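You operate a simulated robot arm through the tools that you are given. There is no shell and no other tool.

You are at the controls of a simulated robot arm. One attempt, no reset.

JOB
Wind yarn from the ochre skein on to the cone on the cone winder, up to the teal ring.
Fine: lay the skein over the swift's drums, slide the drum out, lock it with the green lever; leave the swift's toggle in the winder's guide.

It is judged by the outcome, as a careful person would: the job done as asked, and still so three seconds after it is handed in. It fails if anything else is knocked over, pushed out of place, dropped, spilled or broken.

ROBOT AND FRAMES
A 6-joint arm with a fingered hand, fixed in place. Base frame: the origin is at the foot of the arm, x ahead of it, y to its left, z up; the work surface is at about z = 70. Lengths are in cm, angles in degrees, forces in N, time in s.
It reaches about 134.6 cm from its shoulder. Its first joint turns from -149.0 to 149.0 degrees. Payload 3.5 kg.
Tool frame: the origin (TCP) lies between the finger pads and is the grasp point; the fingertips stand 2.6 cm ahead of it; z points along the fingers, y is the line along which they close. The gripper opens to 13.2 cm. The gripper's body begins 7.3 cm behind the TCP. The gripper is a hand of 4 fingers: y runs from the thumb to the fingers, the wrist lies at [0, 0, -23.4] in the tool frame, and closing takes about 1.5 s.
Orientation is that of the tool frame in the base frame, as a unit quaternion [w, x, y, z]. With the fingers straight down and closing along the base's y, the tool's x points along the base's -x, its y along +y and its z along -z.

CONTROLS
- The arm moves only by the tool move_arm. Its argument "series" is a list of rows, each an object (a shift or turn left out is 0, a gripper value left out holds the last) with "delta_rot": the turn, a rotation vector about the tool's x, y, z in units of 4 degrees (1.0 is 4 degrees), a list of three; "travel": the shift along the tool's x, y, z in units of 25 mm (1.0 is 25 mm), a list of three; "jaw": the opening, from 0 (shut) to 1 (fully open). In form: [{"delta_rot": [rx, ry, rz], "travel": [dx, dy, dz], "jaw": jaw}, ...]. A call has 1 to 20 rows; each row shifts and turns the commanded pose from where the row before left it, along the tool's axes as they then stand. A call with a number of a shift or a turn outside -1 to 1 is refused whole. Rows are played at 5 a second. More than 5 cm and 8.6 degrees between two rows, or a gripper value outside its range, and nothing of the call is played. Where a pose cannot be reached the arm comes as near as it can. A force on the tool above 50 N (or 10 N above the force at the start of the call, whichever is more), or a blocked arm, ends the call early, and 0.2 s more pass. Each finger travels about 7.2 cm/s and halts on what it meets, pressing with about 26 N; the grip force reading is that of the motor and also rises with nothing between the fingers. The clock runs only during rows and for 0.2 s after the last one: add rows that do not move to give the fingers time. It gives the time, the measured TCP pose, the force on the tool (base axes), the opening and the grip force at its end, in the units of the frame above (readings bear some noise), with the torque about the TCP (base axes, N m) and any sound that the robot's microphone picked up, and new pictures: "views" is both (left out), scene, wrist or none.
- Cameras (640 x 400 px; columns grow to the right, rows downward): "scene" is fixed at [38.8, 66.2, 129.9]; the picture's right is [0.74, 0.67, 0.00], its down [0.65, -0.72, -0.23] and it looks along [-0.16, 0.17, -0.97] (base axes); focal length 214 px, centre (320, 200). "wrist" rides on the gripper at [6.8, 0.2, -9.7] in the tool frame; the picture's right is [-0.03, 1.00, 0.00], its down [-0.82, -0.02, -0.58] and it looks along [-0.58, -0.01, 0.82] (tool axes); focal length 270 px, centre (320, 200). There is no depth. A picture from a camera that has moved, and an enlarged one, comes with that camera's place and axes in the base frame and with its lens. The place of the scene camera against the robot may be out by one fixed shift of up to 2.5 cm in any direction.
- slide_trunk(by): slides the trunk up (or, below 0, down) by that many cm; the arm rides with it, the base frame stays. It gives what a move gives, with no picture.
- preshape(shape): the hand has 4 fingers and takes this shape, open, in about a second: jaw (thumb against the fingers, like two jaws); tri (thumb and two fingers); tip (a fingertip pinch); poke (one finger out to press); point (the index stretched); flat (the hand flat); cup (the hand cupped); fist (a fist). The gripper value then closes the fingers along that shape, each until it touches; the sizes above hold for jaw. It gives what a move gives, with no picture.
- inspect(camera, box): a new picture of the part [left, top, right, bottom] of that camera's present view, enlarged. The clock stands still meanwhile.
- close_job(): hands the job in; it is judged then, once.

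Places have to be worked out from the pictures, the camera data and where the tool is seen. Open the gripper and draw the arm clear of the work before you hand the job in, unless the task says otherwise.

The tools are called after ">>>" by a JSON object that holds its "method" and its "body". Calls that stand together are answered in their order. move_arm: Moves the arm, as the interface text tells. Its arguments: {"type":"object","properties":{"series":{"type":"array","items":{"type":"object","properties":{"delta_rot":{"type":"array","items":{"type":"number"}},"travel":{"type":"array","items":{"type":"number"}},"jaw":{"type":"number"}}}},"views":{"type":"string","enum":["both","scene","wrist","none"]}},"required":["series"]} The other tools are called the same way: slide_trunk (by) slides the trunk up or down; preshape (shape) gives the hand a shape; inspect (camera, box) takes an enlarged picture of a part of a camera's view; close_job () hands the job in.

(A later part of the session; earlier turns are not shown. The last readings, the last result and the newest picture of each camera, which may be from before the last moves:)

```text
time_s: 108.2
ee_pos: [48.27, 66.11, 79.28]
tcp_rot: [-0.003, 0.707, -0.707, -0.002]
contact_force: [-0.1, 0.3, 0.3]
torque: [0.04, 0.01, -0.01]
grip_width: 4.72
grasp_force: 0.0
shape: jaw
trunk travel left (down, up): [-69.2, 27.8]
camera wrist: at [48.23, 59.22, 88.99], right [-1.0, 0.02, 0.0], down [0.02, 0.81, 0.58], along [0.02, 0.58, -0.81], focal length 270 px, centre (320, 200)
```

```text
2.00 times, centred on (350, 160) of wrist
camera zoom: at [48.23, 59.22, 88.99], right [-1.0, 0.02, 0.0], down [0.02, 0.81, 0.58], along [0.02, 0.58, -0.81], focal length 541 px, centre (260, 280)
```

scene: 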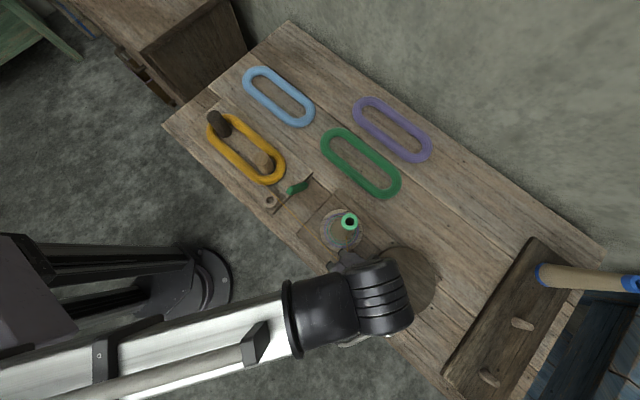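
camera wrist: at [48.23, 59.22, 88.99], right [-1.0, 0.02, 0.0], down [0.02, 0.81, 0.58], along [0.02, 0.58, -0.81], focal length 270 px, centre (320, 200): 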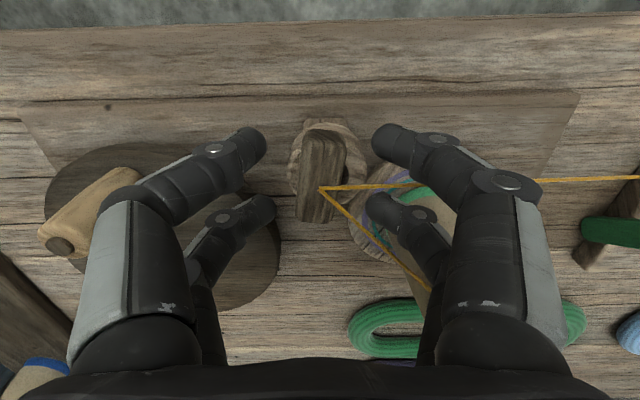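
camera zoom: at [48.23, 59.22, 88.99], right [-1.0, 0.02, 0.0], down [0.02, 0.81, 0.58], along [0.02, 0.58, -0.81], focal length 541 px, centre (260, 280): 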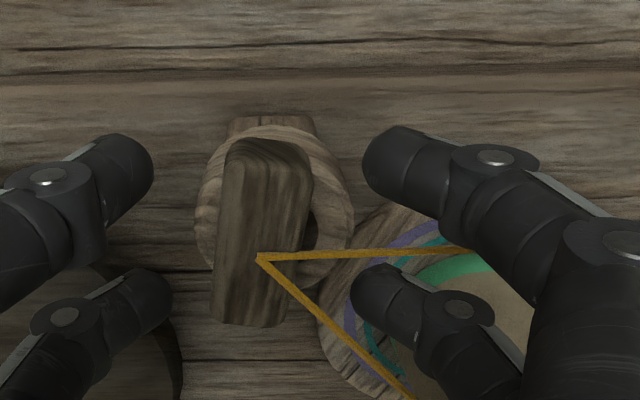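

The toggle stays in the guide with yarn threaded to the cone. Raising the hand clear.

>>> {"method": "slide_trunk", "body": {"by": 14}}

>>> {"method": "move_arm", "body": {"series": [{"travel": [0, 0, 0]}]}}

>>> {"method": "inspect", "body": {"camera": "wrist", "box": [240, 50, 480, 220]}}

>>> {"method": "inspect", "body": {"camera": "wrist", "box": [100, 70, 300, 230]}}

```text
time_s: 109.9
ee_pos: [48.53, 66.13, 93.3]
tcp_rot: [-0.002, 0.707, -0.707, 0.0]
contact_force: [0.5, 0.0, 0.1]
torque: [-0.04, 0.0, 0.01]
grip_width: 4.71
grasp_force: 0.1
shape: jaw
trunk travel left (down, up): [-83.2, 13.8]
```

```text
time_s: 110.3
ee_pos: [48.49, 66.05, 93.35]
tcp_rot: [0.003, -0.707, 0.707, 0.0]
contact_force: [0.3, -1.3, 1.0]
torque: [0.02, 0.0, 0.0]
grip_width: 4.69
grasp_force: 0.0
shape: jaw
trunk travel left (down, up): [-83.2, 13.8]
camera wrist: at [48.26, 59.21, 103.0], right [-1.0, 0.03, 0.0], down [0.02, 0.81, 0.58], along [0.02, 0.58, -0.81], focal length 270 px, centre (320, 200)
```

scene: 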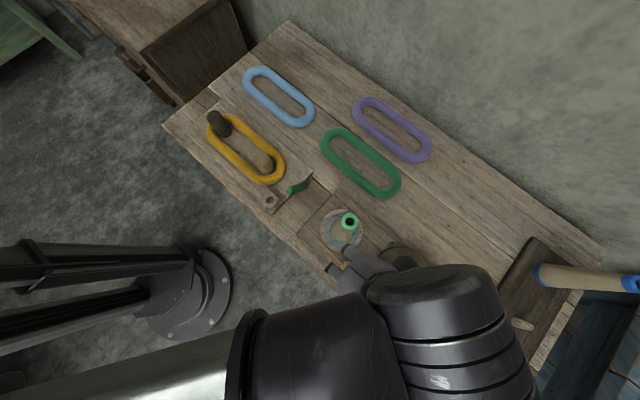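
wrist: 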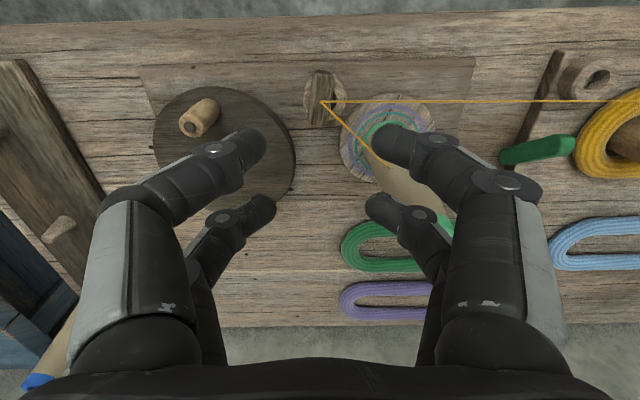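

```text
2.35 times, centred on (360, 135) of wrist
camera zoom: at [48.26, 59.21, 103.0], right [-1.0, 0.03, 0.0], down [0.02, 0.81, 0.58], along [0.02, 0.58, -0.81], focal length 636 px, centre (226, 353)
```

zoom: 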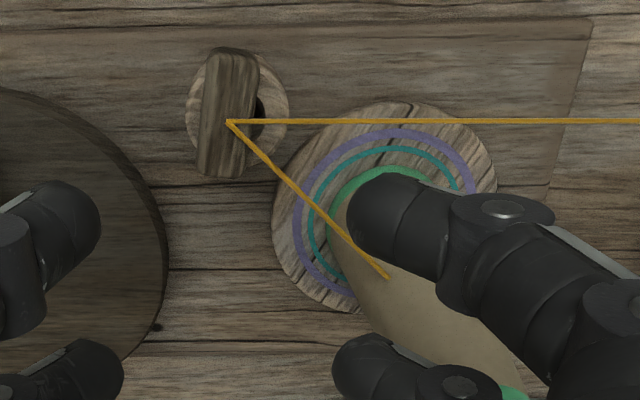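

```text
2.50 times, centred on (200, 150) of wrist
camera zoom: at [48.26, 59.21, 103.0], right [-1.0, 0.03, 0.0], down [0.02, 0.81, 0.58], along [0.02, 0.58, -0.81], focal length 676 px, centre (620, 325)
```

zoom: 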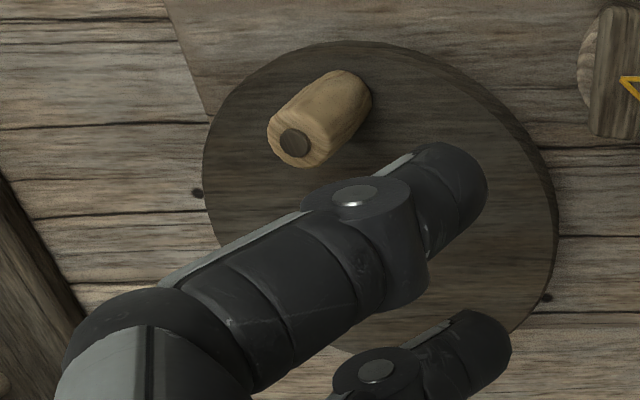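

The toggle sits well in the guide. The crank disc is centred near (60.1, 73.9), and its upright handle is at about (60.4, 67.9), top z≈79.3, radius ≈6 cm. I'll move above the handle to refine this.

>>> {"method": "move_arm", "body": {"series": [{"travel": [-0.2, -0.9, 0], "jaw": 0.5}, {"travel": [-0.2, -1, 0]}, {"travel": [-0.2, -1, 0]}, {"travel": [-0.1, -1, 0]}, {"travel": [0, -0.8, 0]}, {"travel": [0, 0, 0]}, {"travel": [0, 0, 0]}]}}

>>> {"method": "inspect", "body": {"camera": "wrist", "box": [220, 40, 420, 260]}}

>>> {"method": "inspect", "body": {"camera": "scene", "box": [300, 190, 400, 260]}}

```text
time_s: 111.9
ee_pos: [60.21, 67.87, 93.38]
tcp_rot: [-0.003, 0.708, -0.707, 0.0]
contact_force: [-0.2, 0.5, -1.1]
torque: [0.02, 0.02, 0.02]
grip_width: 6.53
grasp_force: 0.0
shape: jaw
trunk travel left (down, up): [-83.2, 13.8]
camera wrist: at [59.98, 60.97, 103.0], right [-1.0, 0.03, 0.0], down [0.02, 0.81, 0.58], along [0.02, 0.58, -0.81], focal length 270 px, centre (320, 200)
```

scene: 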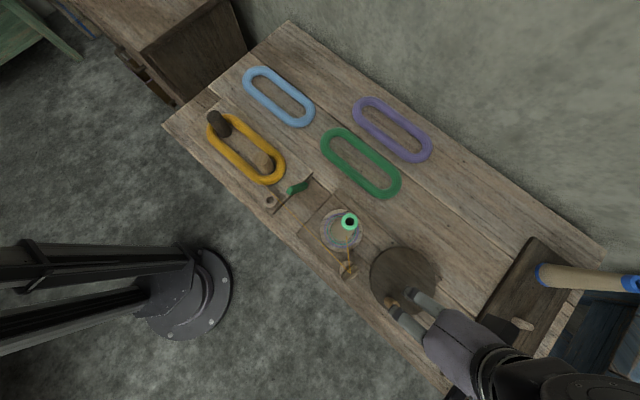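
wrist: 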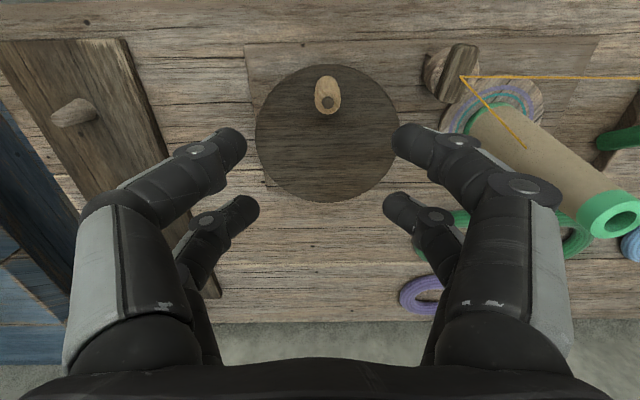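

```text
1.82 times, centred on (320, 150) of wrist
camera zoom: at [59.98, 60.97, 103.0], right [-1.0, 0.03, 0.0], down [0.02, 0.81, 0.58], along [0.02, 0.58, -0.81], focal length 491 px, centre (320, 291)
```

zoom: 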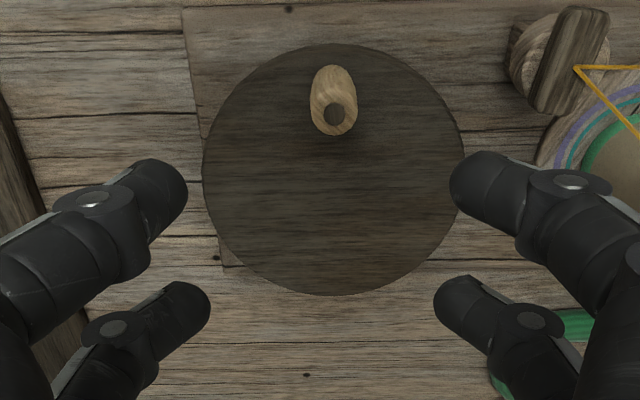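

```text
5.71 times, centred on (350, 225) of scene
camera zoom: at [38.8, 66.2, 129.9], right [0.74, 0.67, 0.0], down [0.65, -0.72, -0.23], along [-0.16, 0.17, -0.97], focal length 1226 px, centre (149, 57)
```

zoom: 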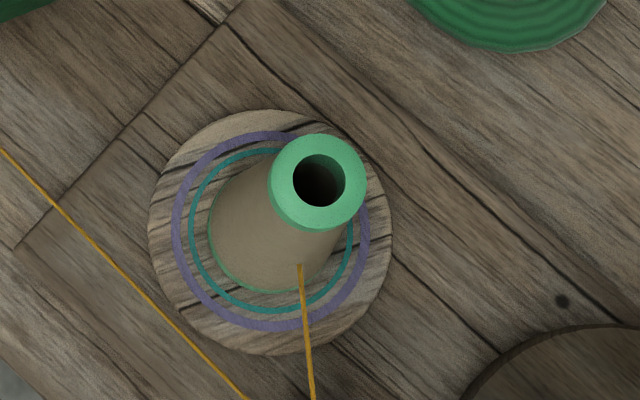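

The handle is at about (59.8, 67.65) and the disc centre at about (59.7, 73.9), so r≈6.2 cm. I'll align and lower to grip the handle.

>>> {"method": "move_arm", "body": {"series": [{"travel": [0.08, 0.14, 0], "jaw": 0.45}, {"travel": [0, 0, 0]}, {"travel": [0, 0, 0]}], "views": "none"}}

>>> {"method": "slide_trunk", "body": {"by": -11}}

>>> {"method": "move_arm", "body": {"series": [{"travel": [0, 0, 0]}]}}

```text
time_s: 112.7
ee_pos: [59.83, 67.59, 93.27]
tcp_rot: [0.003, -0.707, 0.707, 0.001]
contact_force: [0.6, 0.0, -0.5]
torque: [0.0, -0.01, -0.02]
grip_width: 6.02
grasp_force: 0.0
shape: jaw
trunk travel left (down, up): [-83.2, 13.8]
```

```text
time_s: 114.1
ee_pos: [59.86, 67.65, 82.38]
tcp_rot: [-0.003, 0.707, -0.707, -0.001]
contact_force: [0.1, -0.1, -0.2]
torque: [0.01, 0.0, 0.03]
grip_width: 5.99
grasp_force: 0.0
shape: jaw
trunk travel left (down, up): [-72.2, 24.8]
```

```text
time_s: 114.5
ee_pos: [59.87, 67.61, 82.28]
tcp_rot: [0.003, -0.707, 0.708, 0.0]
contact_force: [0.5, 0.0, -0.2]
torque: [0.0, 0.0, 0.01]
grip_width: 6.01
grasp_force: 0.1
shape: jaw
trunk travel left (down, up): [-72.2, 24.8]
camera wrist: at [59.68, 60.75, 92.0], right [-1.0, 0.03, 0.0], down [0.02, 0.81, 0.58], along [0.02, 0.58, -0.81], focal length 270 px, centre (320, 200)
```

scene: 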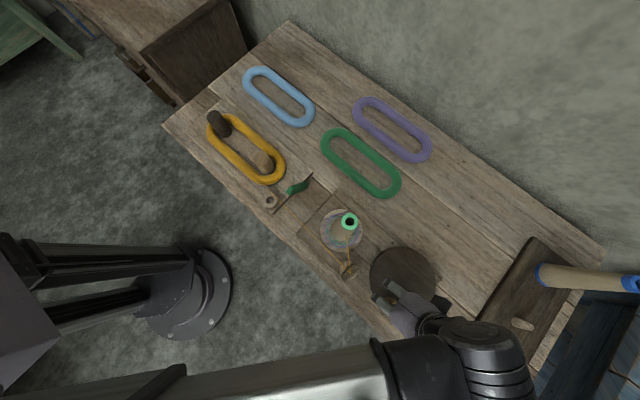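
wrist: 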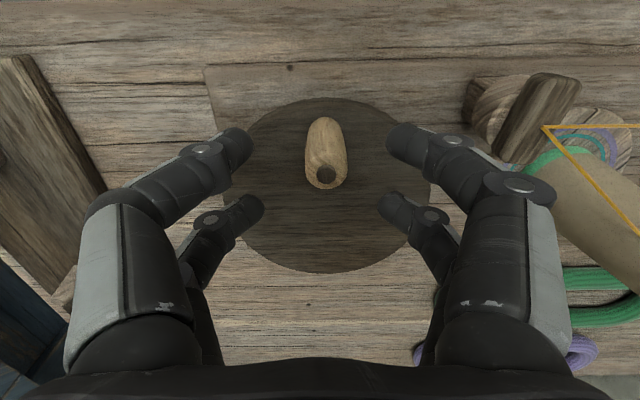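

Two-view triangulation puts the handle at (59.65, 67.2), top ≈81. I'll shift slightly, lower 3.3 cm and close on it.

>>> {"method": "move_arm", "body": {"series": [{"travel": [0.14, 0.08, 0]}, {"travel": [0, 0, 0]}], "views": "none"}}

>>> {"method": "slide_trunk", "body": {"by": -3.3}}

>>> {"method": "move_arm", "body": {"series": [{"jaw": 0.38}, {"jaw": 0.3}, {"jaw": 0.25}, {"jaw": 0.2}, {"jaw": 0.15}, {"jaw": 0.12}, {"jaw": 0.12}]}}

>>> {"method": "inspect", "body": {"camera": "wrist", "box": [250, 100, 390, 260]}}

```text
time_s: 115.1
ee_pos: [59.56, 67.29, 82.4]
tcp_rot: [0.003, -0.707, 0.708, 0.0]
contact_force: [-0.1, -0.3, -0.2]
torque: [-0.01, 0.0, -0.01]
grip_width: 6.01
grasp_force: 0.1
shape: jaw
trunk travel left (down, up): [-72.2, 24.8]
```

```text
time_s: 115.9
ee_pos: [59.51, 67.29, 79.13]
tcp_rot: [-0.003, 0.707, -0.707, -0.001]
contact_force: [0.7, -0.6, 0.0]
torque: [-0.02, 0.0, -0.01]
grip_width: 5.99
grasp_force: 0.1
shape: jaw
trunk travel left (down, up): [-68.9, 28.1]
```

```text
time_s: 117.5
ee_pos: [59.62, 67.26, 79.09]
tcp_rot: [-0.003, 0.707, -0.707, -0.001]
contact_force: [0.7, 0.0, -0.5]
torque: [0.03, 0.0, 0.02]
grip_width: 1.62
grasp_force: 0.2
shape: jaw
trunk travel left (down, up): [-68.9, 28.1]
camera wrist: at [59.47, 60.41, 88.7], right [-1.0, 0.03, 0.0], down [0.02, 0.81, 0.58], along [0.02, 0.58, -0.81], focal length 270 px, centre (320, 200)
```

scene: 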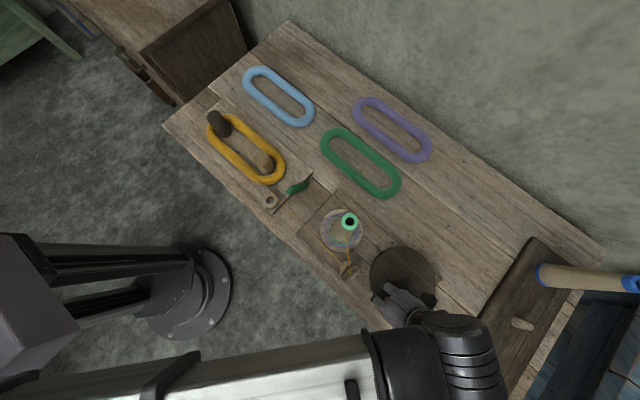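
wrist: 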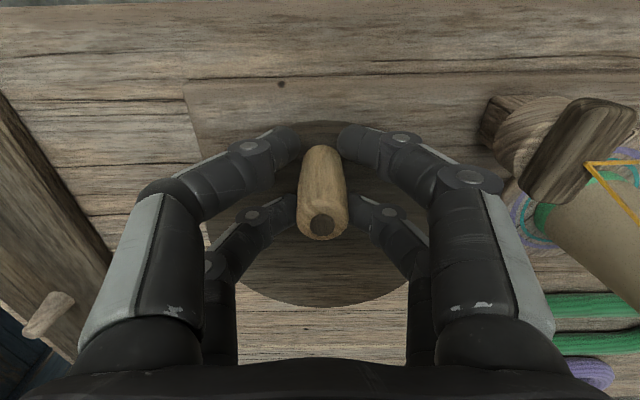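

```text
2.50 times, centred on (320, 180) of wrist
camera zoom: at [59.47, 60.41, 88.7], right [-1.0, 0.03, 0.0], down [0.02, 0.81, 0.58], along [0.02, 0.58, -0.81], focal length 676 px, centre (320, 250)
```

zoom: 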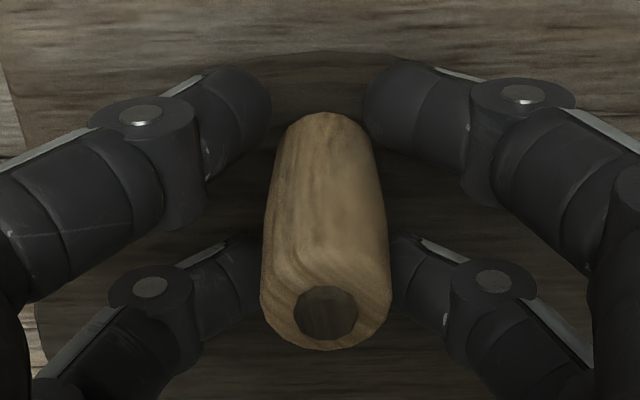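

The handle is nested between the two finger pairs. I'll close further to snug it.

>>> {"method": "move_arm", "body": {"series": [{"jaw": 0.08}, {"jaw": 0.04}, {"jaw": 0.0}, {"jaw": 0.0}, {"jaw": 0.0}], "views": "wrist"}}

>>> {"method": "inspect", "body": {"camera": "wrist", "box": [250, 100, 390, 260]}}

```text
time_s: 118.7
ee_pos: [59.53, 67.39, 79.0]
tcp_rot: [0.003, -0.707, 0.707, 0.001]
contact_force: [-0.1, -0.4, -0.7]
torque: [-0.01, 0.04, 0.02]
grip_width: 0.0
grasp_force: 26.0
shape: jaw
trunk travel left (down, up): [-68.9, 28.1]
camera wrist: at [59.47, 60.41, 88.7], right [-1.0, 0.03, 0.0], down [0.02, 0.81, 0.58], along [0.02, 0.58, -0.81], focal length 270 px, centre (320, 200)
```

wrist: 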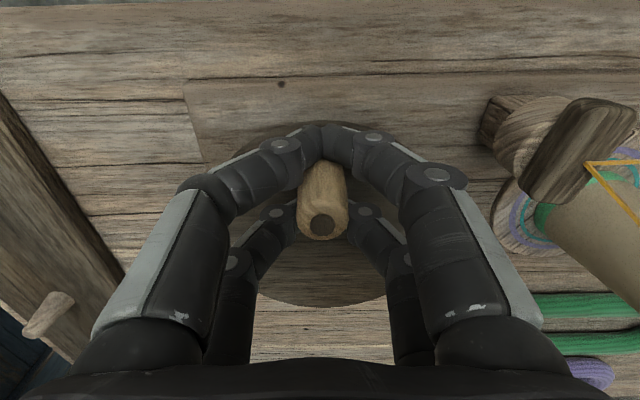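

```text
2.50 times, centred on (320, 180) of wrist
camera zoom: at [59.47, 60.41, 88.7], right [-1.0, 0.03, 0.0], down [0.02, 0.81, 0.58], along [0.02, 0.58, -0.81], focal length 676 px, centre (320, 250)
```

zoom: 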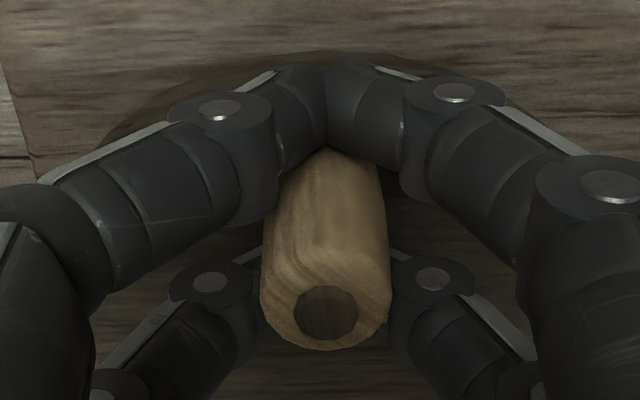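

With the jaw shut, the handle sits in the channel between the two pairs, so it isn't held sideways. I'll open, shift +1.6 cm in y so the near finger pair pinches the handle directly, with the far pair behind it, and close.

>>> {"method": "move_arm", "body": {"series": [{"jaw": 0.15}, {"jaw": 0.3}, {"jaw": 0.34}, {"jaw": 0.34}, {"travel": [-0.3, 0, 0]}, {"travel": [-0.34, 0, 0]}, {"travel": [0, 0, 0]}], "views": "wrist"}}

>>> {"method": "move_arm", "body": {"series": [{"jaw": 0.26}, {"jaw": 0.2}, {"jaw": 0.14}, {"jaw": 0.08}, {"jaw": 0.04}, {"jaw": 0.0}, {"jaw": 0.0}], "views": "wrist"}}

>>> {"method": "inspect", "body": {"camera": "wrist", "box": [250, 80, 390, 240]}}

```text
time_s: 120.3
ee_pos: [59.66, 68.92, 79.07]
tcp_rot: [-0.003, 0.707, -0.707, -0.001]
contact_force: [0.8, 0.0, 0.0]
torque: [0.02, 0.0, 0.02]
grip_width: 4.46
grasp_force: 0.0
shape: jaw
trunk travel left (down, up): [-68.9, 28.1]
camera wrist: at [59.52, 61.99, 88.7], right [-1.0, 0.03, 0.0], down [0.02, 0.81, 0.58], along [0.02, 0.58, -0.81], focal length 270 px, centre (320, 200)
```

wrist: 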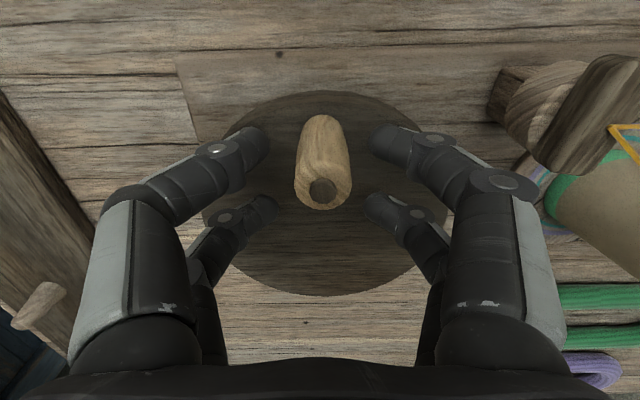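

```text
time_s: 121.9
ee_pos: [59.65, 68.75, 78.99]
tcp_rot: [0.003, -0.707, 0.707, 0.0]
contact_force: [0.0, -4.1, -3.5]
torque: [0.0, -0.04, 0.0]
grip_width: 0.44
grasp_force: 26.3
shape: jaw
trunk travel left (down, up): [-68.9, 28.1]
camera wrist: at [59.54, 61.95, 88.69], right [-1.0, 0.03, 0.0], down [0.02, 0.81, 0.58], along [0.02, 0.58, -0.81], focal length 270 px, centre (320, 200)
```

wrist: 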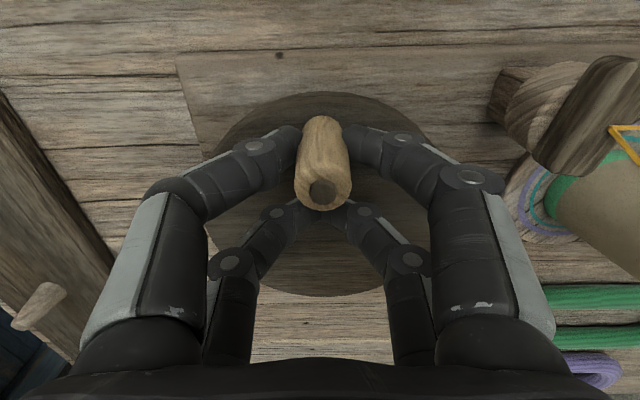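

```text
2.50 times, centred on (320, 160) of wrist
camera zoom: at [59.54, 61.95, 88.69], right [-1.0, 0.03, 0.0], down [0.02, 0.81, 0.58], along [0.02, 0.58, -0.81], focal length 676 px, centre (320, 300)
```

zoom: 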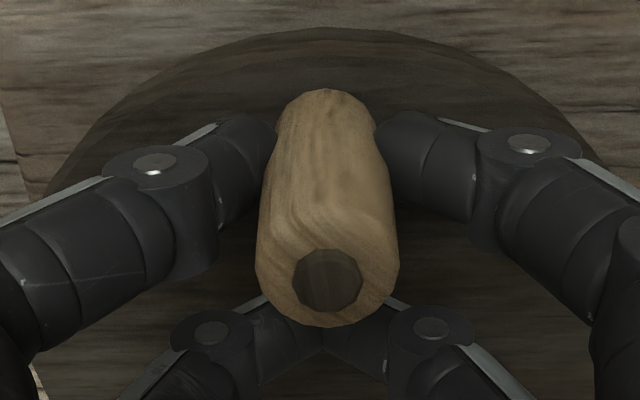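

The near pair pinches the handle and the far pair backs it. The knuckles will pass close above the toggle on the -x side, so I'll re-grip 1.2 cm higher on the handle for clearance.

>>> {"method": "move_arm", "body": {"series": [{"jaw": 0.12}, {"jaw": 0.22}, {"jaw": 0.22}], "views": "none"}}

>>> {"method": "slide_trunk", "body": {"by": 1.2}}

>>> {"method": "move_arm", "body": {"series": [{"jaw": 0.16}, {"jaw": 0.1}, {"jaw": 0.05}, {"jaw": 0.0}, {"jaw": 0.0}, {"jaw": 0.0}], "views": "wrist"}}

```text
time_s: 122.7
ee_pos: [59.62, 68.87, 79.1]
tcp_rot: [-0.004, 0.707, -0.707, -0.001]
contact_force: [0.7, 0.7, 0.4]
torque: [0.01, -0.01, 0.01]
grip_width: 2.87
grasp_force: 0.1
shape: jaw
trunk travel left (down, up): [-68.9, 28.1]
```

```text
time_s: 123.3
ee_pos: [59.7, 68.91, 80.22]
tcp_rot: [0.004, -0.707, 0.708, 0.001]
contact_force: [-0.4, 0.0, 0.9]
torque: [0.0, -0.01, 0.02]
grip_width: 2.88
grasp_force: 0.0
shape: jaw
trunk travel left (down, up): [-70.1, 26.9]
```

```text
time_s: 124.7
ee_pos: [59.64, 68.84, 80.2]
tcp_rot: [-0.004, 0.707, -0.707, 0.0]
contact_force: [-0.2, -4.6, -3.9]
torque: [0.0, -0.02, 0.02]
grip_width: 0.51
grasp_force: 26.3
shape: jaw
trunk travel left (down, up): [-70.1, 26.9]
camera wrist: at [59.53, 61.96, 89.89], right [-1.0, 0.03, 0.0], down [0.02, 0.81, 0.58], along [0.02, 0.58, -0.81], focal length 270 px, centre (320, 200)
```

wrist: 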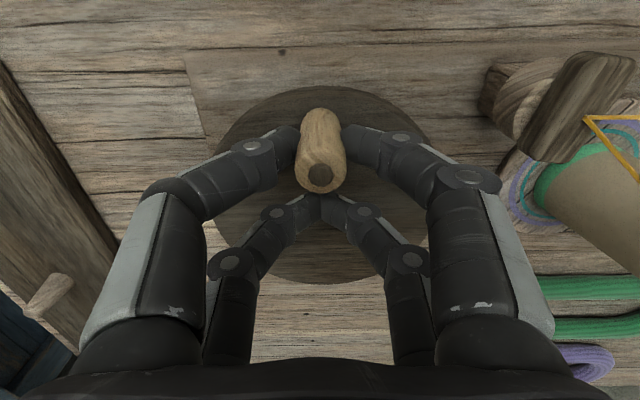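

Firm grip. I'll try a small 30° clockwise arc first to feel the crank and check the circle.

>>> {"method": "move_arm", "body": {"series": [{"travel": [-0.041, 0.465, 0]}, {"travel": [-0.121, 0.451, 0]}, {"travel": [-0.198, 0.424, 0]}, {"travel": [0, 0, 0]}]}}

>>> {"method": "inspect", "body": {"camera": "scene", "box": [300, 190, 440, 310]}}

```text
time_s: 125.7
ee_pos: [56.44, 69.8, 80.14]
tcp_rot: [-0.003, 0.707, -0.707, -0.001]
contact_force: [-2.9, -6.0, -4.7]
torque: [0.01, 0.05, -0.08]
grip_width: 0.47
grasp_force: 26.5
shape: jaw
trunk travel left (down, up): [-70.1, 26.9]
camera wrist: at [56.22, 62.88, 89.9], right [-1.0, 0.03, 0.0], down [0.02, 0.81, 0.58], along [0.02, 0.58, -0.81], focal length 270 px, centre (320, 200)
```

scene: 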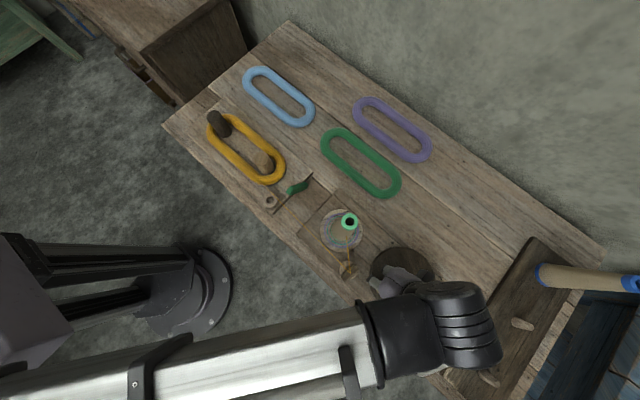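
wrist: 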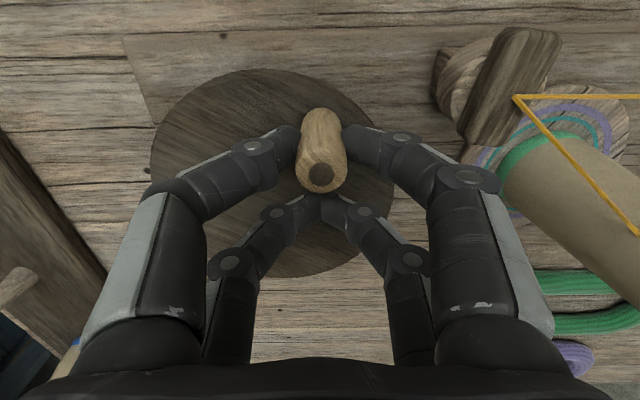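

```text
3.33 times, centred on (370, 250) of scene
camera zoom: at [38.8, 66.2, 129.9], right [0.74, 0.67, 0.0], down [0.65, -0.72, -0.23], along [-0.16, 0.17, -0.97], focal length 715 px, centre (153, 33)
```

zoom: 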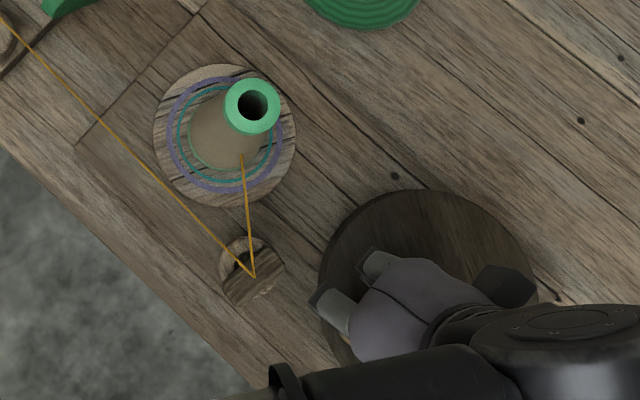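

The crank turns easily at a few newtons. I'll continue clockwise another 90°.

>>> {"method": "move_arm", "body": {"series": [{"travel": [-0.423, 0.551, 0]}, {"travel": [-0.551, 0.423, 0]}, {"travel": [-0.642, 0.266, 0]}, {"travel": [-0.688, 0.091, 0]}, {"travel": [-0.688, -0.091, 0]}, {"travel": [-0.642, -0.266, 0]}, {"travel": [0, 0, 0]}]}}

>>> {"method": "inspect", "body": {"camera": "scene", "box": [300, 190, 400, 260]}}

```text
time_s: 127.3
ee_pos: [54.08, 78.76, 80.16]
tcp_rot: [0.004, -0.707, 0.707, -0.001]
contact_force: [17.9, -13.6, -1.4]
torque: [-0.2, -0.53, 0.23]
grip_width: 0.62
grasp_force: 25.9
shape: jaw
trunk travel left (down, up): [-70.1, 26.9]
camera wrist: at [53.81, 71.86, 89.92], right [-1.0, 0.03, -0.01], down [0.02, 0.81, 0.58], along [0.02, 0.58, -0.81], focal length 270 px, centre (320, 200)
```

scene: 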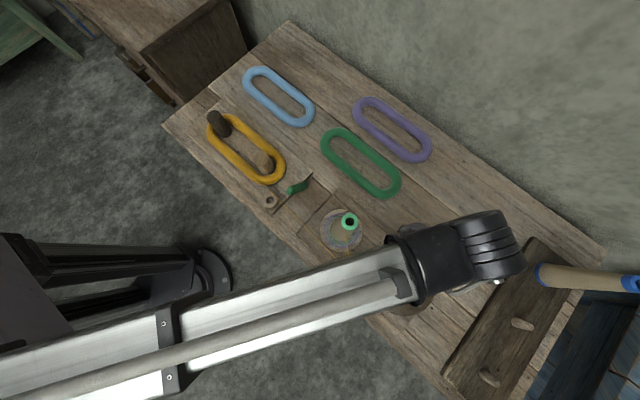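
wrist: 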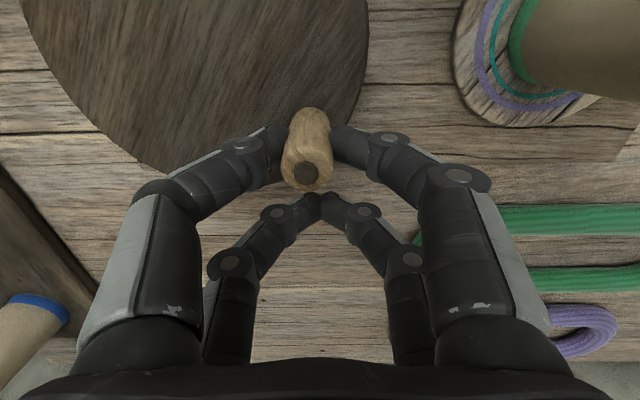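

```text
5.71 times, centred on (350, 225) of scene
camera zoom: at [38.8, 66.2, 129.9], right [0.74, 0.67, 0.0], down [0.65, -0.72, -0.23], along [-0.16, 0.17, -0.97], focal length 1226 px, centre (149, 57)
```

zoom: 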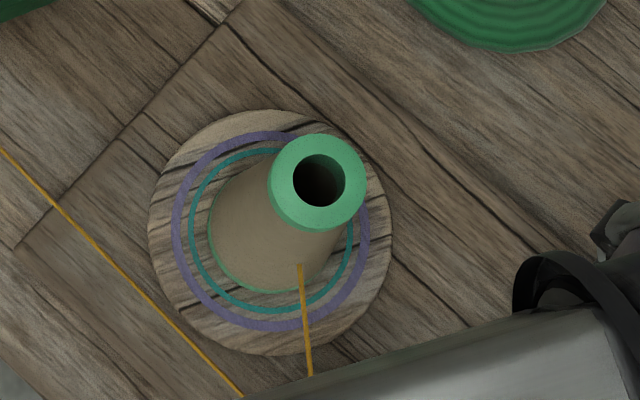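

The force points toward the hub, so my radius was slightly large. Refitting gives centre ≈(59.64, 73.5), r≈6.25. I'll correct and continue.

>>> {"method": "move_arm", "body": {"series": [{"travel": [0.2, -0.16, 0]}, {"travel": [-0.45, -0.397, 0]}, {"travel": [-0.397, -0.518, 0]}, {"travel": [-0.25, -0.603, 0]}, {"travel": [-0.085, -0.647, 0]}, {"travel": [0.085, -0.647, 0]}, {"travel": [0.25, -0.603, 0]}, {"travel": [0, 0, 0]}]}}

>>> {"method": "inspect", "body": {"camera": "scene", "box": [300, 190, 400, 260]}}

```text
time_s: 129.1
ee_pos: [62.78, 80.4, 80.14]
tcp_rot: [-0.003, 0.707, -0.707, -0.001]
contact_force: [-6.7, -11.0, -6.2]
torque: [-0.07, 0.12, -0.12]
grip_width: 0.4
grasp_force: 26.3
shape: jaw
trunk travel left (down, up): [-70.1, 26.9]
camera wrist: at [62.66, 73.54, 89.92], right [-1.0, 0.03, 0.0], down [0.02, 0.81, 0.58], along [0.02, 0.58, -0.81], focal length 270 px, centre (320, 200)
```

scene: 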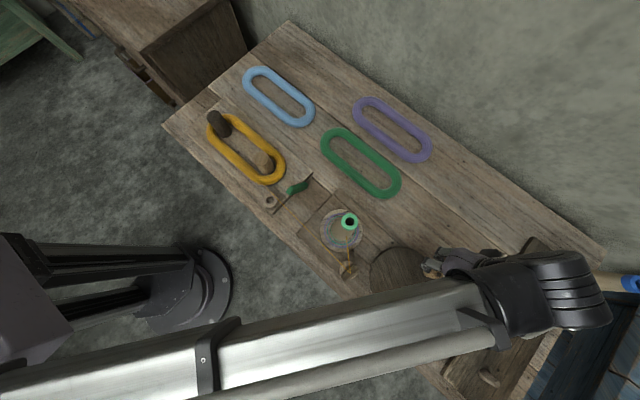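
wrist: 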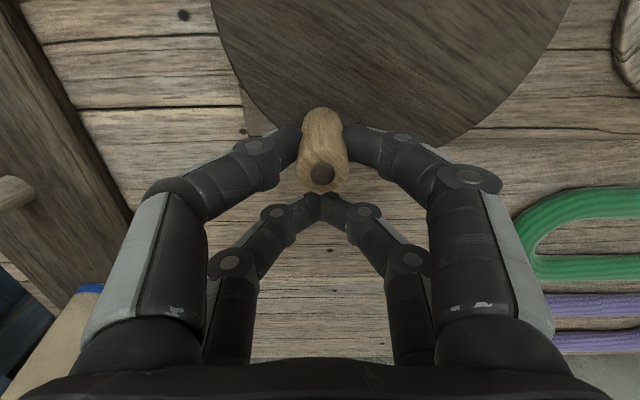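

```text
5.71 times, centred on (350, 225) of scene
camera zoom: at [38.8, 66.2, 129.9], right [0.74, 0.67, 0.0], down [0.65, -0.72, -0.23], along [-0.16, 0.17, -0.97], focal length 1226 px, centre (149, 57)
```

zoom: 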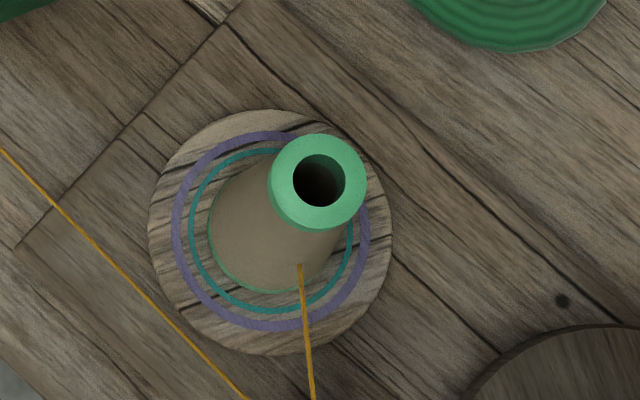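

No visible build-up yet after 210°, which may just be too little. I'll finish this turn and compare.

>>> {"method": "move_arm", "body": {"series": [{"travel": [0.397, -0.518, 0]}, {"travel": [0.518, -0.397, 0]}, {"travel": [0.603, -0.25, 0]}, {"travel": [0.647, -0.085, 0]}, {"travel": [0.647, 0.085, 0]}, {"travel": [0.603, 0.25, 0]}, {"travel": [0.518, 0.397, 0]}, {"travel": [0.397, 0.518, 0]}, {"travel": [0.25, 0.603, 0]}, {"travel": [0.085, 0.647, 0]}, {"travel": [0, 0, 0]}]}}

>>> {"method": "inspect", "body": {"camera": "scene", "box": [300, 190, 400, 260]}}

```text
time_s: 131.5
ee_pos: [59.64, 68.76, 80.26]
tcp_rot: [-0.002, 0.707, -0.707, -0.001]
contact_force: [-0.4, -2.3, -2.7]
torque: [0.03, 0.02, -0.01]
grip_width: 0.42
grasp_force: 26.2
shape: jaw
trunk travel left (down, up): [-70.1, 26.9]
camera wrist: at [59.5, 61.9, 89.9], right [-1.0, 0.03, 0.0], down [0.02, 0.81, 0.58], along [0.02, 0.58, -0.81], focal length 270 px, centre (320, 200)
```

scene: 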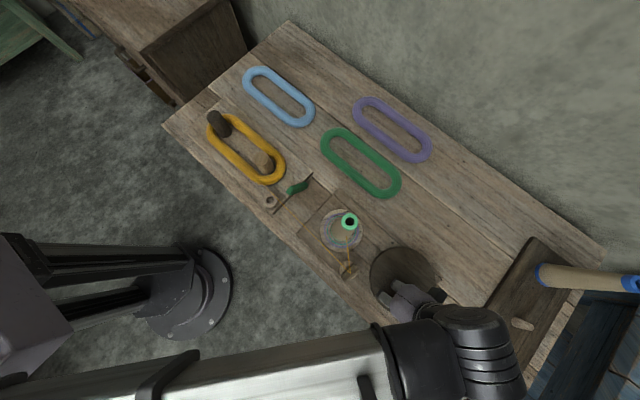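
wrist: 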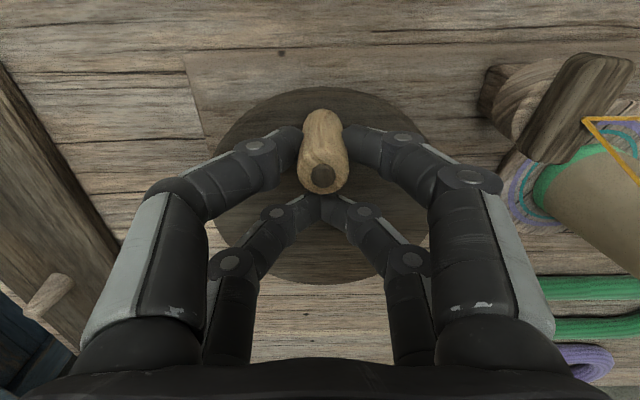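

```text
5.71 times, centred on (350, 225) of scene
camera zoom: at [38.8, 66.2, 129.9], right [0.74, 0.67, 0.0], down [0.65, -0.72, -0.23], along [-0.16, 0.17, -0.97], focal length 1226 px, centre (149, 57)
```

zoom: 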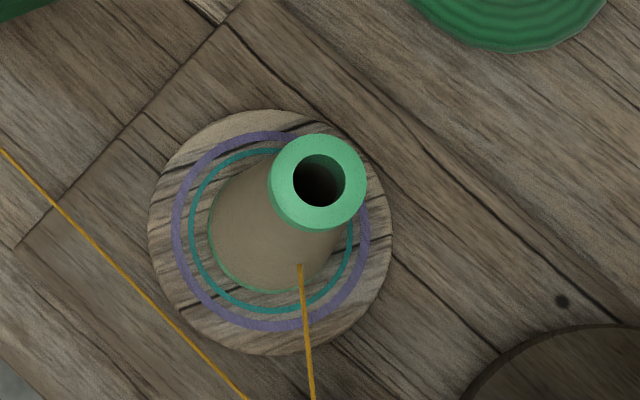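

After a full clockwise turn nothing has wound, so I'll reverse: one counter-clockwise turn.

>>> {"method": "move_arm", "body": {"series": [{"travel": [-0.151, -0.855, 0]}, {"travel": [-0.434, -0.752, 0]}, {"travel": [-0.665, -0.558, 0]}, {"travel": [-0.816, -0.297, 0]}, {"travel": [-0.868, 0, 0]}, {"travel": [-0.816, 0.297, 0]}, {"travel": [-0.665, 0.558, 0]}, {"travel": [-0.434, 0.752, 0]}, {"travel": [-0.151, 0.855, 0]}, {"travel": [0.151, 0.855, 0]}, {"travel": [0.434, 0.752, 0]}, {"travel": [0.665, 0.558, 0]}, {"travel": [0.816, 0.297, 0]}, {"travel": [0.868, 0, 0]}, {"travel": [0.816, -0.297, 0]}, {"travel": [0.665, -0.558, 0]}, {"travel": [0.434, -0.752, 0]}, {"travel": [0.151, -0.855, 0]}, {"travel": [0, 0, 0]}]}}

>>> {"method": "inspect", "body": {"camera": "scene", "box": [300, 190, 400, 260]}}

```text
time_s: 135.5
ee_pos: [59.84, 68.81, 80.27]
tcp_rot: [-0.004, 0.707, -0.707, -0.002]
contact_force: [1.3, -0.6, -1.9]
torque: [0.01, -0.01, -0.01]
grip_width: 0.45
grasp_force: 26.3
shape: jaw
trunk travel left (down, up): [-70.1, 26.9]
camera wrist: at [59.67, 61.85, 89.89], right [-1.0, 0.02, 0.0], down [0.02, 0.81, 0.58], along [0.02, 0.58, -0.81], focal length 270 px, centre (320, 200)
```

scene: 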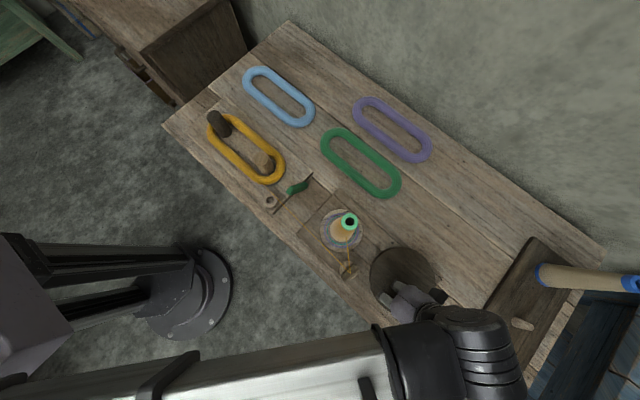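
wrist: 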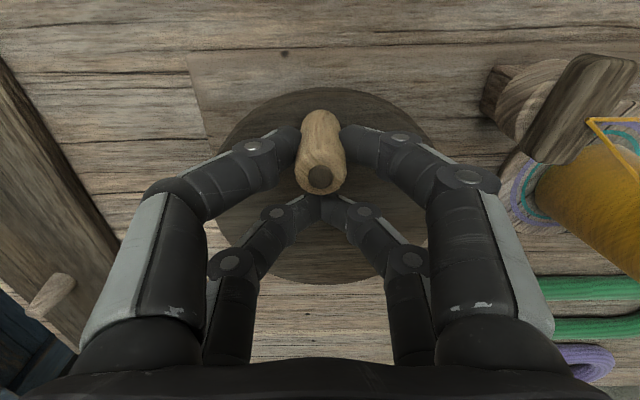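

```text
5.71 times, centred on (350, 225) of scene
camera zoom: at [38.8, 66.2, 129.9], right [0.74, 0.67, 0.0], down [0.65, -0.72, -0.23], along [-0.16, 0.17, -0.97], focal length 1226 px, centre (149, 57)
```

zoom: 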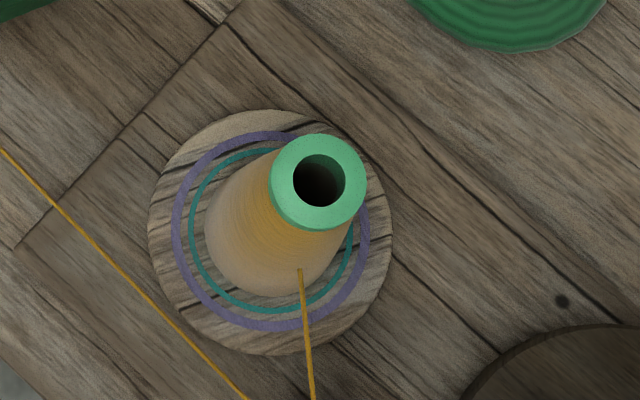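

Counter-clockwise winds ochre yarn on to the cone. I'll do another turn and track the growth toward the teal ring.

>>> {"method": "move_arm", "body": {"series": [{"travel": [-0.151, -0.855, 0]}, {"travel": [-0.434, -0.752, 0]}, {"travel": [-0.665, -0.558, 0]}, {"travel": [-0.816, -0.297, 0]}, {"travel": [-0.868, 0, 0]}, {"travel": [-0.816, 0.297, 0]}, {"travel": [-0.665, 0.558, 0]}, {"travel": [-0.434, 0.752, 0]}, {"travel": [-0.151, 0.855, 0]}, {"travel": [0.151, 0.855, 0]}, {"travel": [0.434, 0.752, 0]}, {"travel": [0.665, 0.558, 0]}, {"travel": [0.816, 0.297, 0]}, {"travel": [0.868, 0, 0]}, {"travel": [0.816, -0.297, 0]}, {"travel": [0.665, -0.558, 0]}, {"travel": [0.434, -0.752, 0]}, {"travel": [0.151, -0.855, 0]}, {"travel": [0, 0, 0]}]}}

>>> {"method": "inspect", "body": {"camera": "scene", "box": [310, 200, 370, 250]}}

```text
time_s: 139.5
ee_pos: [59.65, 68.78, 80.21]
tcp_rot: [-0.003, 0.707, -0.707, -0.001]
contact_force: [0.7, -12.6, -4.6]
torque: [-0.12, 0.0, 0.05]
grip_width: 0.45
grasp_force: 26.1
shape: jaw
out of reach, approached as far as the arm can: row 17
trunk travel left (down, up): [-70.1, 26.9]
camera wrist: at [59.64, 61.94, 89.92], right [-1.0, 0.03, 0.0], down [0.02, 0.81, 0.58], along [0.02, 0.58, -0.81], focal length 270 px, centre (320, 200)
```

scene: 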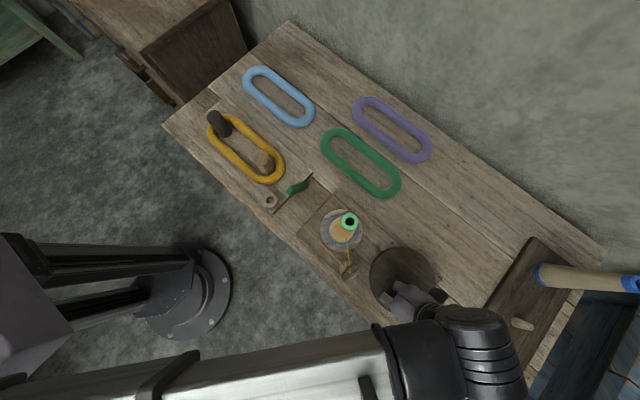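
wrist: 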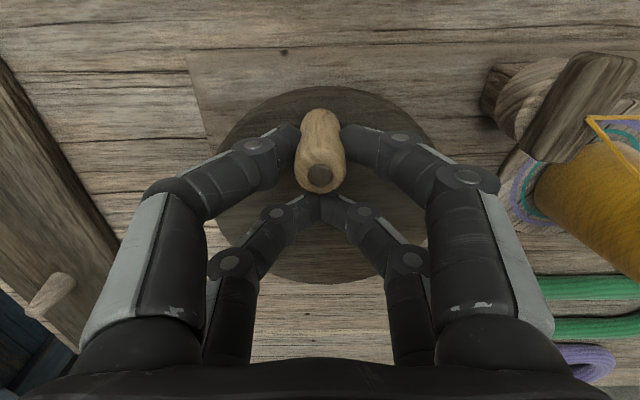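

```text
8.00 times, centred on (340, 225) of scene
camera zoom: at [38.8, 66.2, 129.9], right [0.74, 0.67, 0.0], down [0.65, -0.72, -0.23], along [-0.16, 0.17, -0.97], focal length 1716 px, centre (160, 0)
```

zoom: 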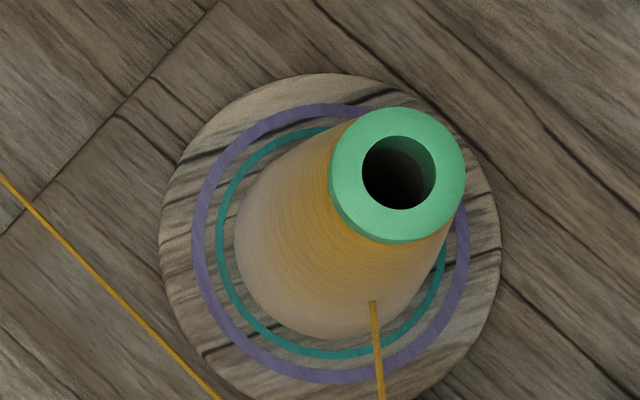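

Two net turns are on; the package edge is getting close to the teal ring. I'll check the base from the wrist view too.

>>> {"method": "inspect", "body": {"camera": "wrist", "box": [490, 110, 640, 250]}}

>>> {"method": "inspect", "body": {"camera": "scene", "box": [320, 210, 360, 250]}}

```text
2.86 times, centred on (565, 180) of wrist
camera zoom: at [59.64, 61.94, 89.92], right [-1.0, 0.03, 0.0], down [0.02, 0.81, 0.58], along [0.02, 0.58, -0.81], focal length 772 px, centre (-380, 257)
```

zoom: 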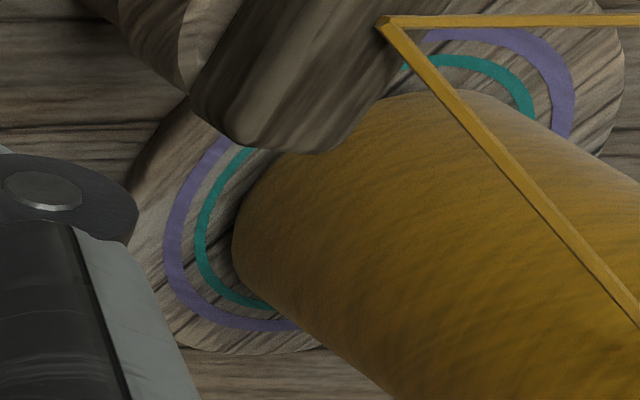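

```text
10.00 times, centred on (340, 230) of scene
camera zoom: at [38.8, 66.2, 129.9], right [0.74, 0.67, 0.0], down [0.65, -0.72, -0.23], along [-0.16, 0.17, -0.97], focal length 2145 px, centre (120, -100)
```

zoom: 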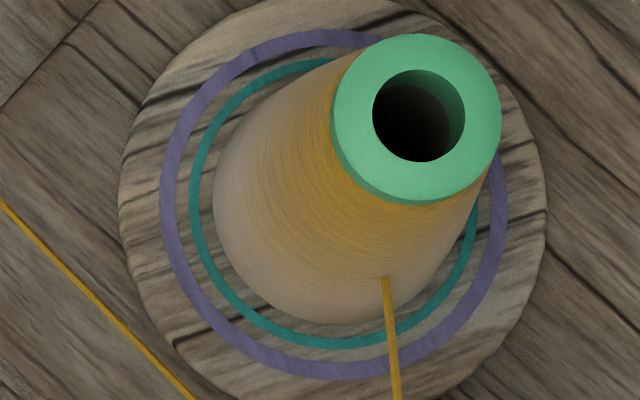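

The wrist view confirms an even ochre package, still a bit inside the teal ring: about 125 px radius against about 139 px for the ring, growing ~5 px per turn. One more turn.

>>> {"method": "move_arm", "body": {"series": [{"travel": [-0.1, -0.855, 0]}, {"travel": [-0.434, -0.752, 0]}, {"travel": [-0.665, -0.558, 0]}, {"travel": [-0.816, -0.297, 0]}, {"travel": [-0.868, 0, 0]}, {"travel": [-0.816, 0.297, 0]}, {"travel": [-0.665, 0.558, 0]}, {"travel": [-0.434, 0.752, 0]}, {"travel": [-0.151, 0.855, 0]}, {"travel": [0.151, 0.855, 0]}, {"travel": [0.434, 0.752, 0]}, {"travel": [0.665, 0.558, 0]}, {"travel": [0.816, 0.297, 0]}, {"travel": [0.868, 0, 0]}, {"travel": [0.816, -0.297, 0]}, {"travel": [0.665, -0.558, 0]}, {"travel": [0.434, -0.752, 0]}, {"travel": [0.151, -0.855, 0]}, {"travel": [0, 0, 0]}]}}

>>> {"method": "inspect", "body": {"camera": "scene", "box": [320, 210, 360, 250]}}

>>> {"method": "inspect", "body": {"camera": "wrist", "box": [490, 110, 640, 250]}}

```text
time_s: 143.5
ee_pos: [59.7, 68.61, 80.23]
tcp_rot: [-0.003, 0.707, -0.707, -0.001]
contact_force: [0.8, -2.5, -1.1]
torque: [-0.01, -0.04, 0.01]
grip_width: 0.44
grasp_force: 25.8
shape: jaw
out of reach, approached as far as the arm can: row 3
trunk travel left (down, up): [-70.1, 26.9]
camera wrist: at [59.66, 61.81, 89.9], right [-1.0, 0.02, 0.0], down [0.02, 0.81, 0.58], along [0.02, 0.58, -0.81], focal length 270 px, centre (320, 200)
```

scene: 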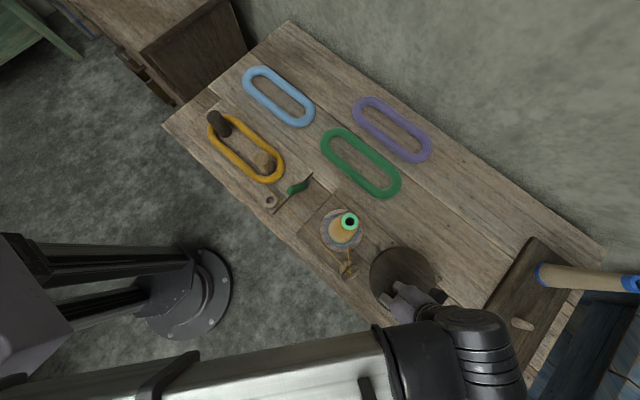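
wrist: 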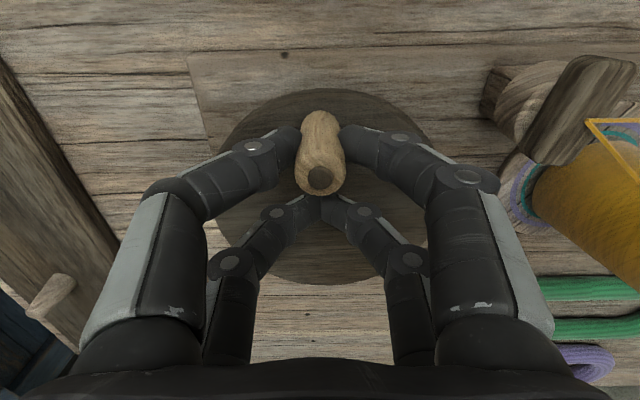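

```text
10.00 times, centred on (340, 230) of scene
camera zoom: at [38.8, 66.2, 129.9], right [0.74, 0.67, 0.0], down [0.65, -0.72, -0.23], along [-0.16, 0.17, -0.97], focal length 2145 px, centre (120, -100)
```

zoom: 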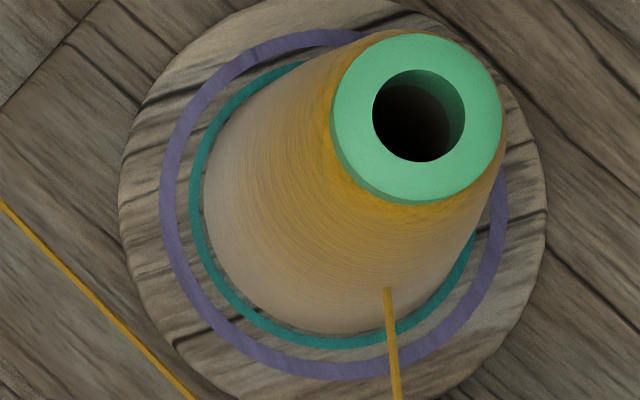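

```text
2.86 times, centred on (565, 180) of wrist
camera zoom: at [59.66, 61.81, 89.9], right [-1.0, 0.02, 0.0], down [0.02, 0.81, 0.58], along [0.02, 0.58, -0.81], focal length 772 px, centre (-380, 257)
```

zoom: 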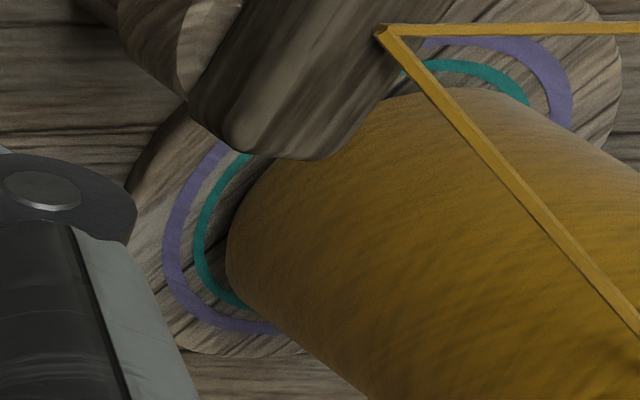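

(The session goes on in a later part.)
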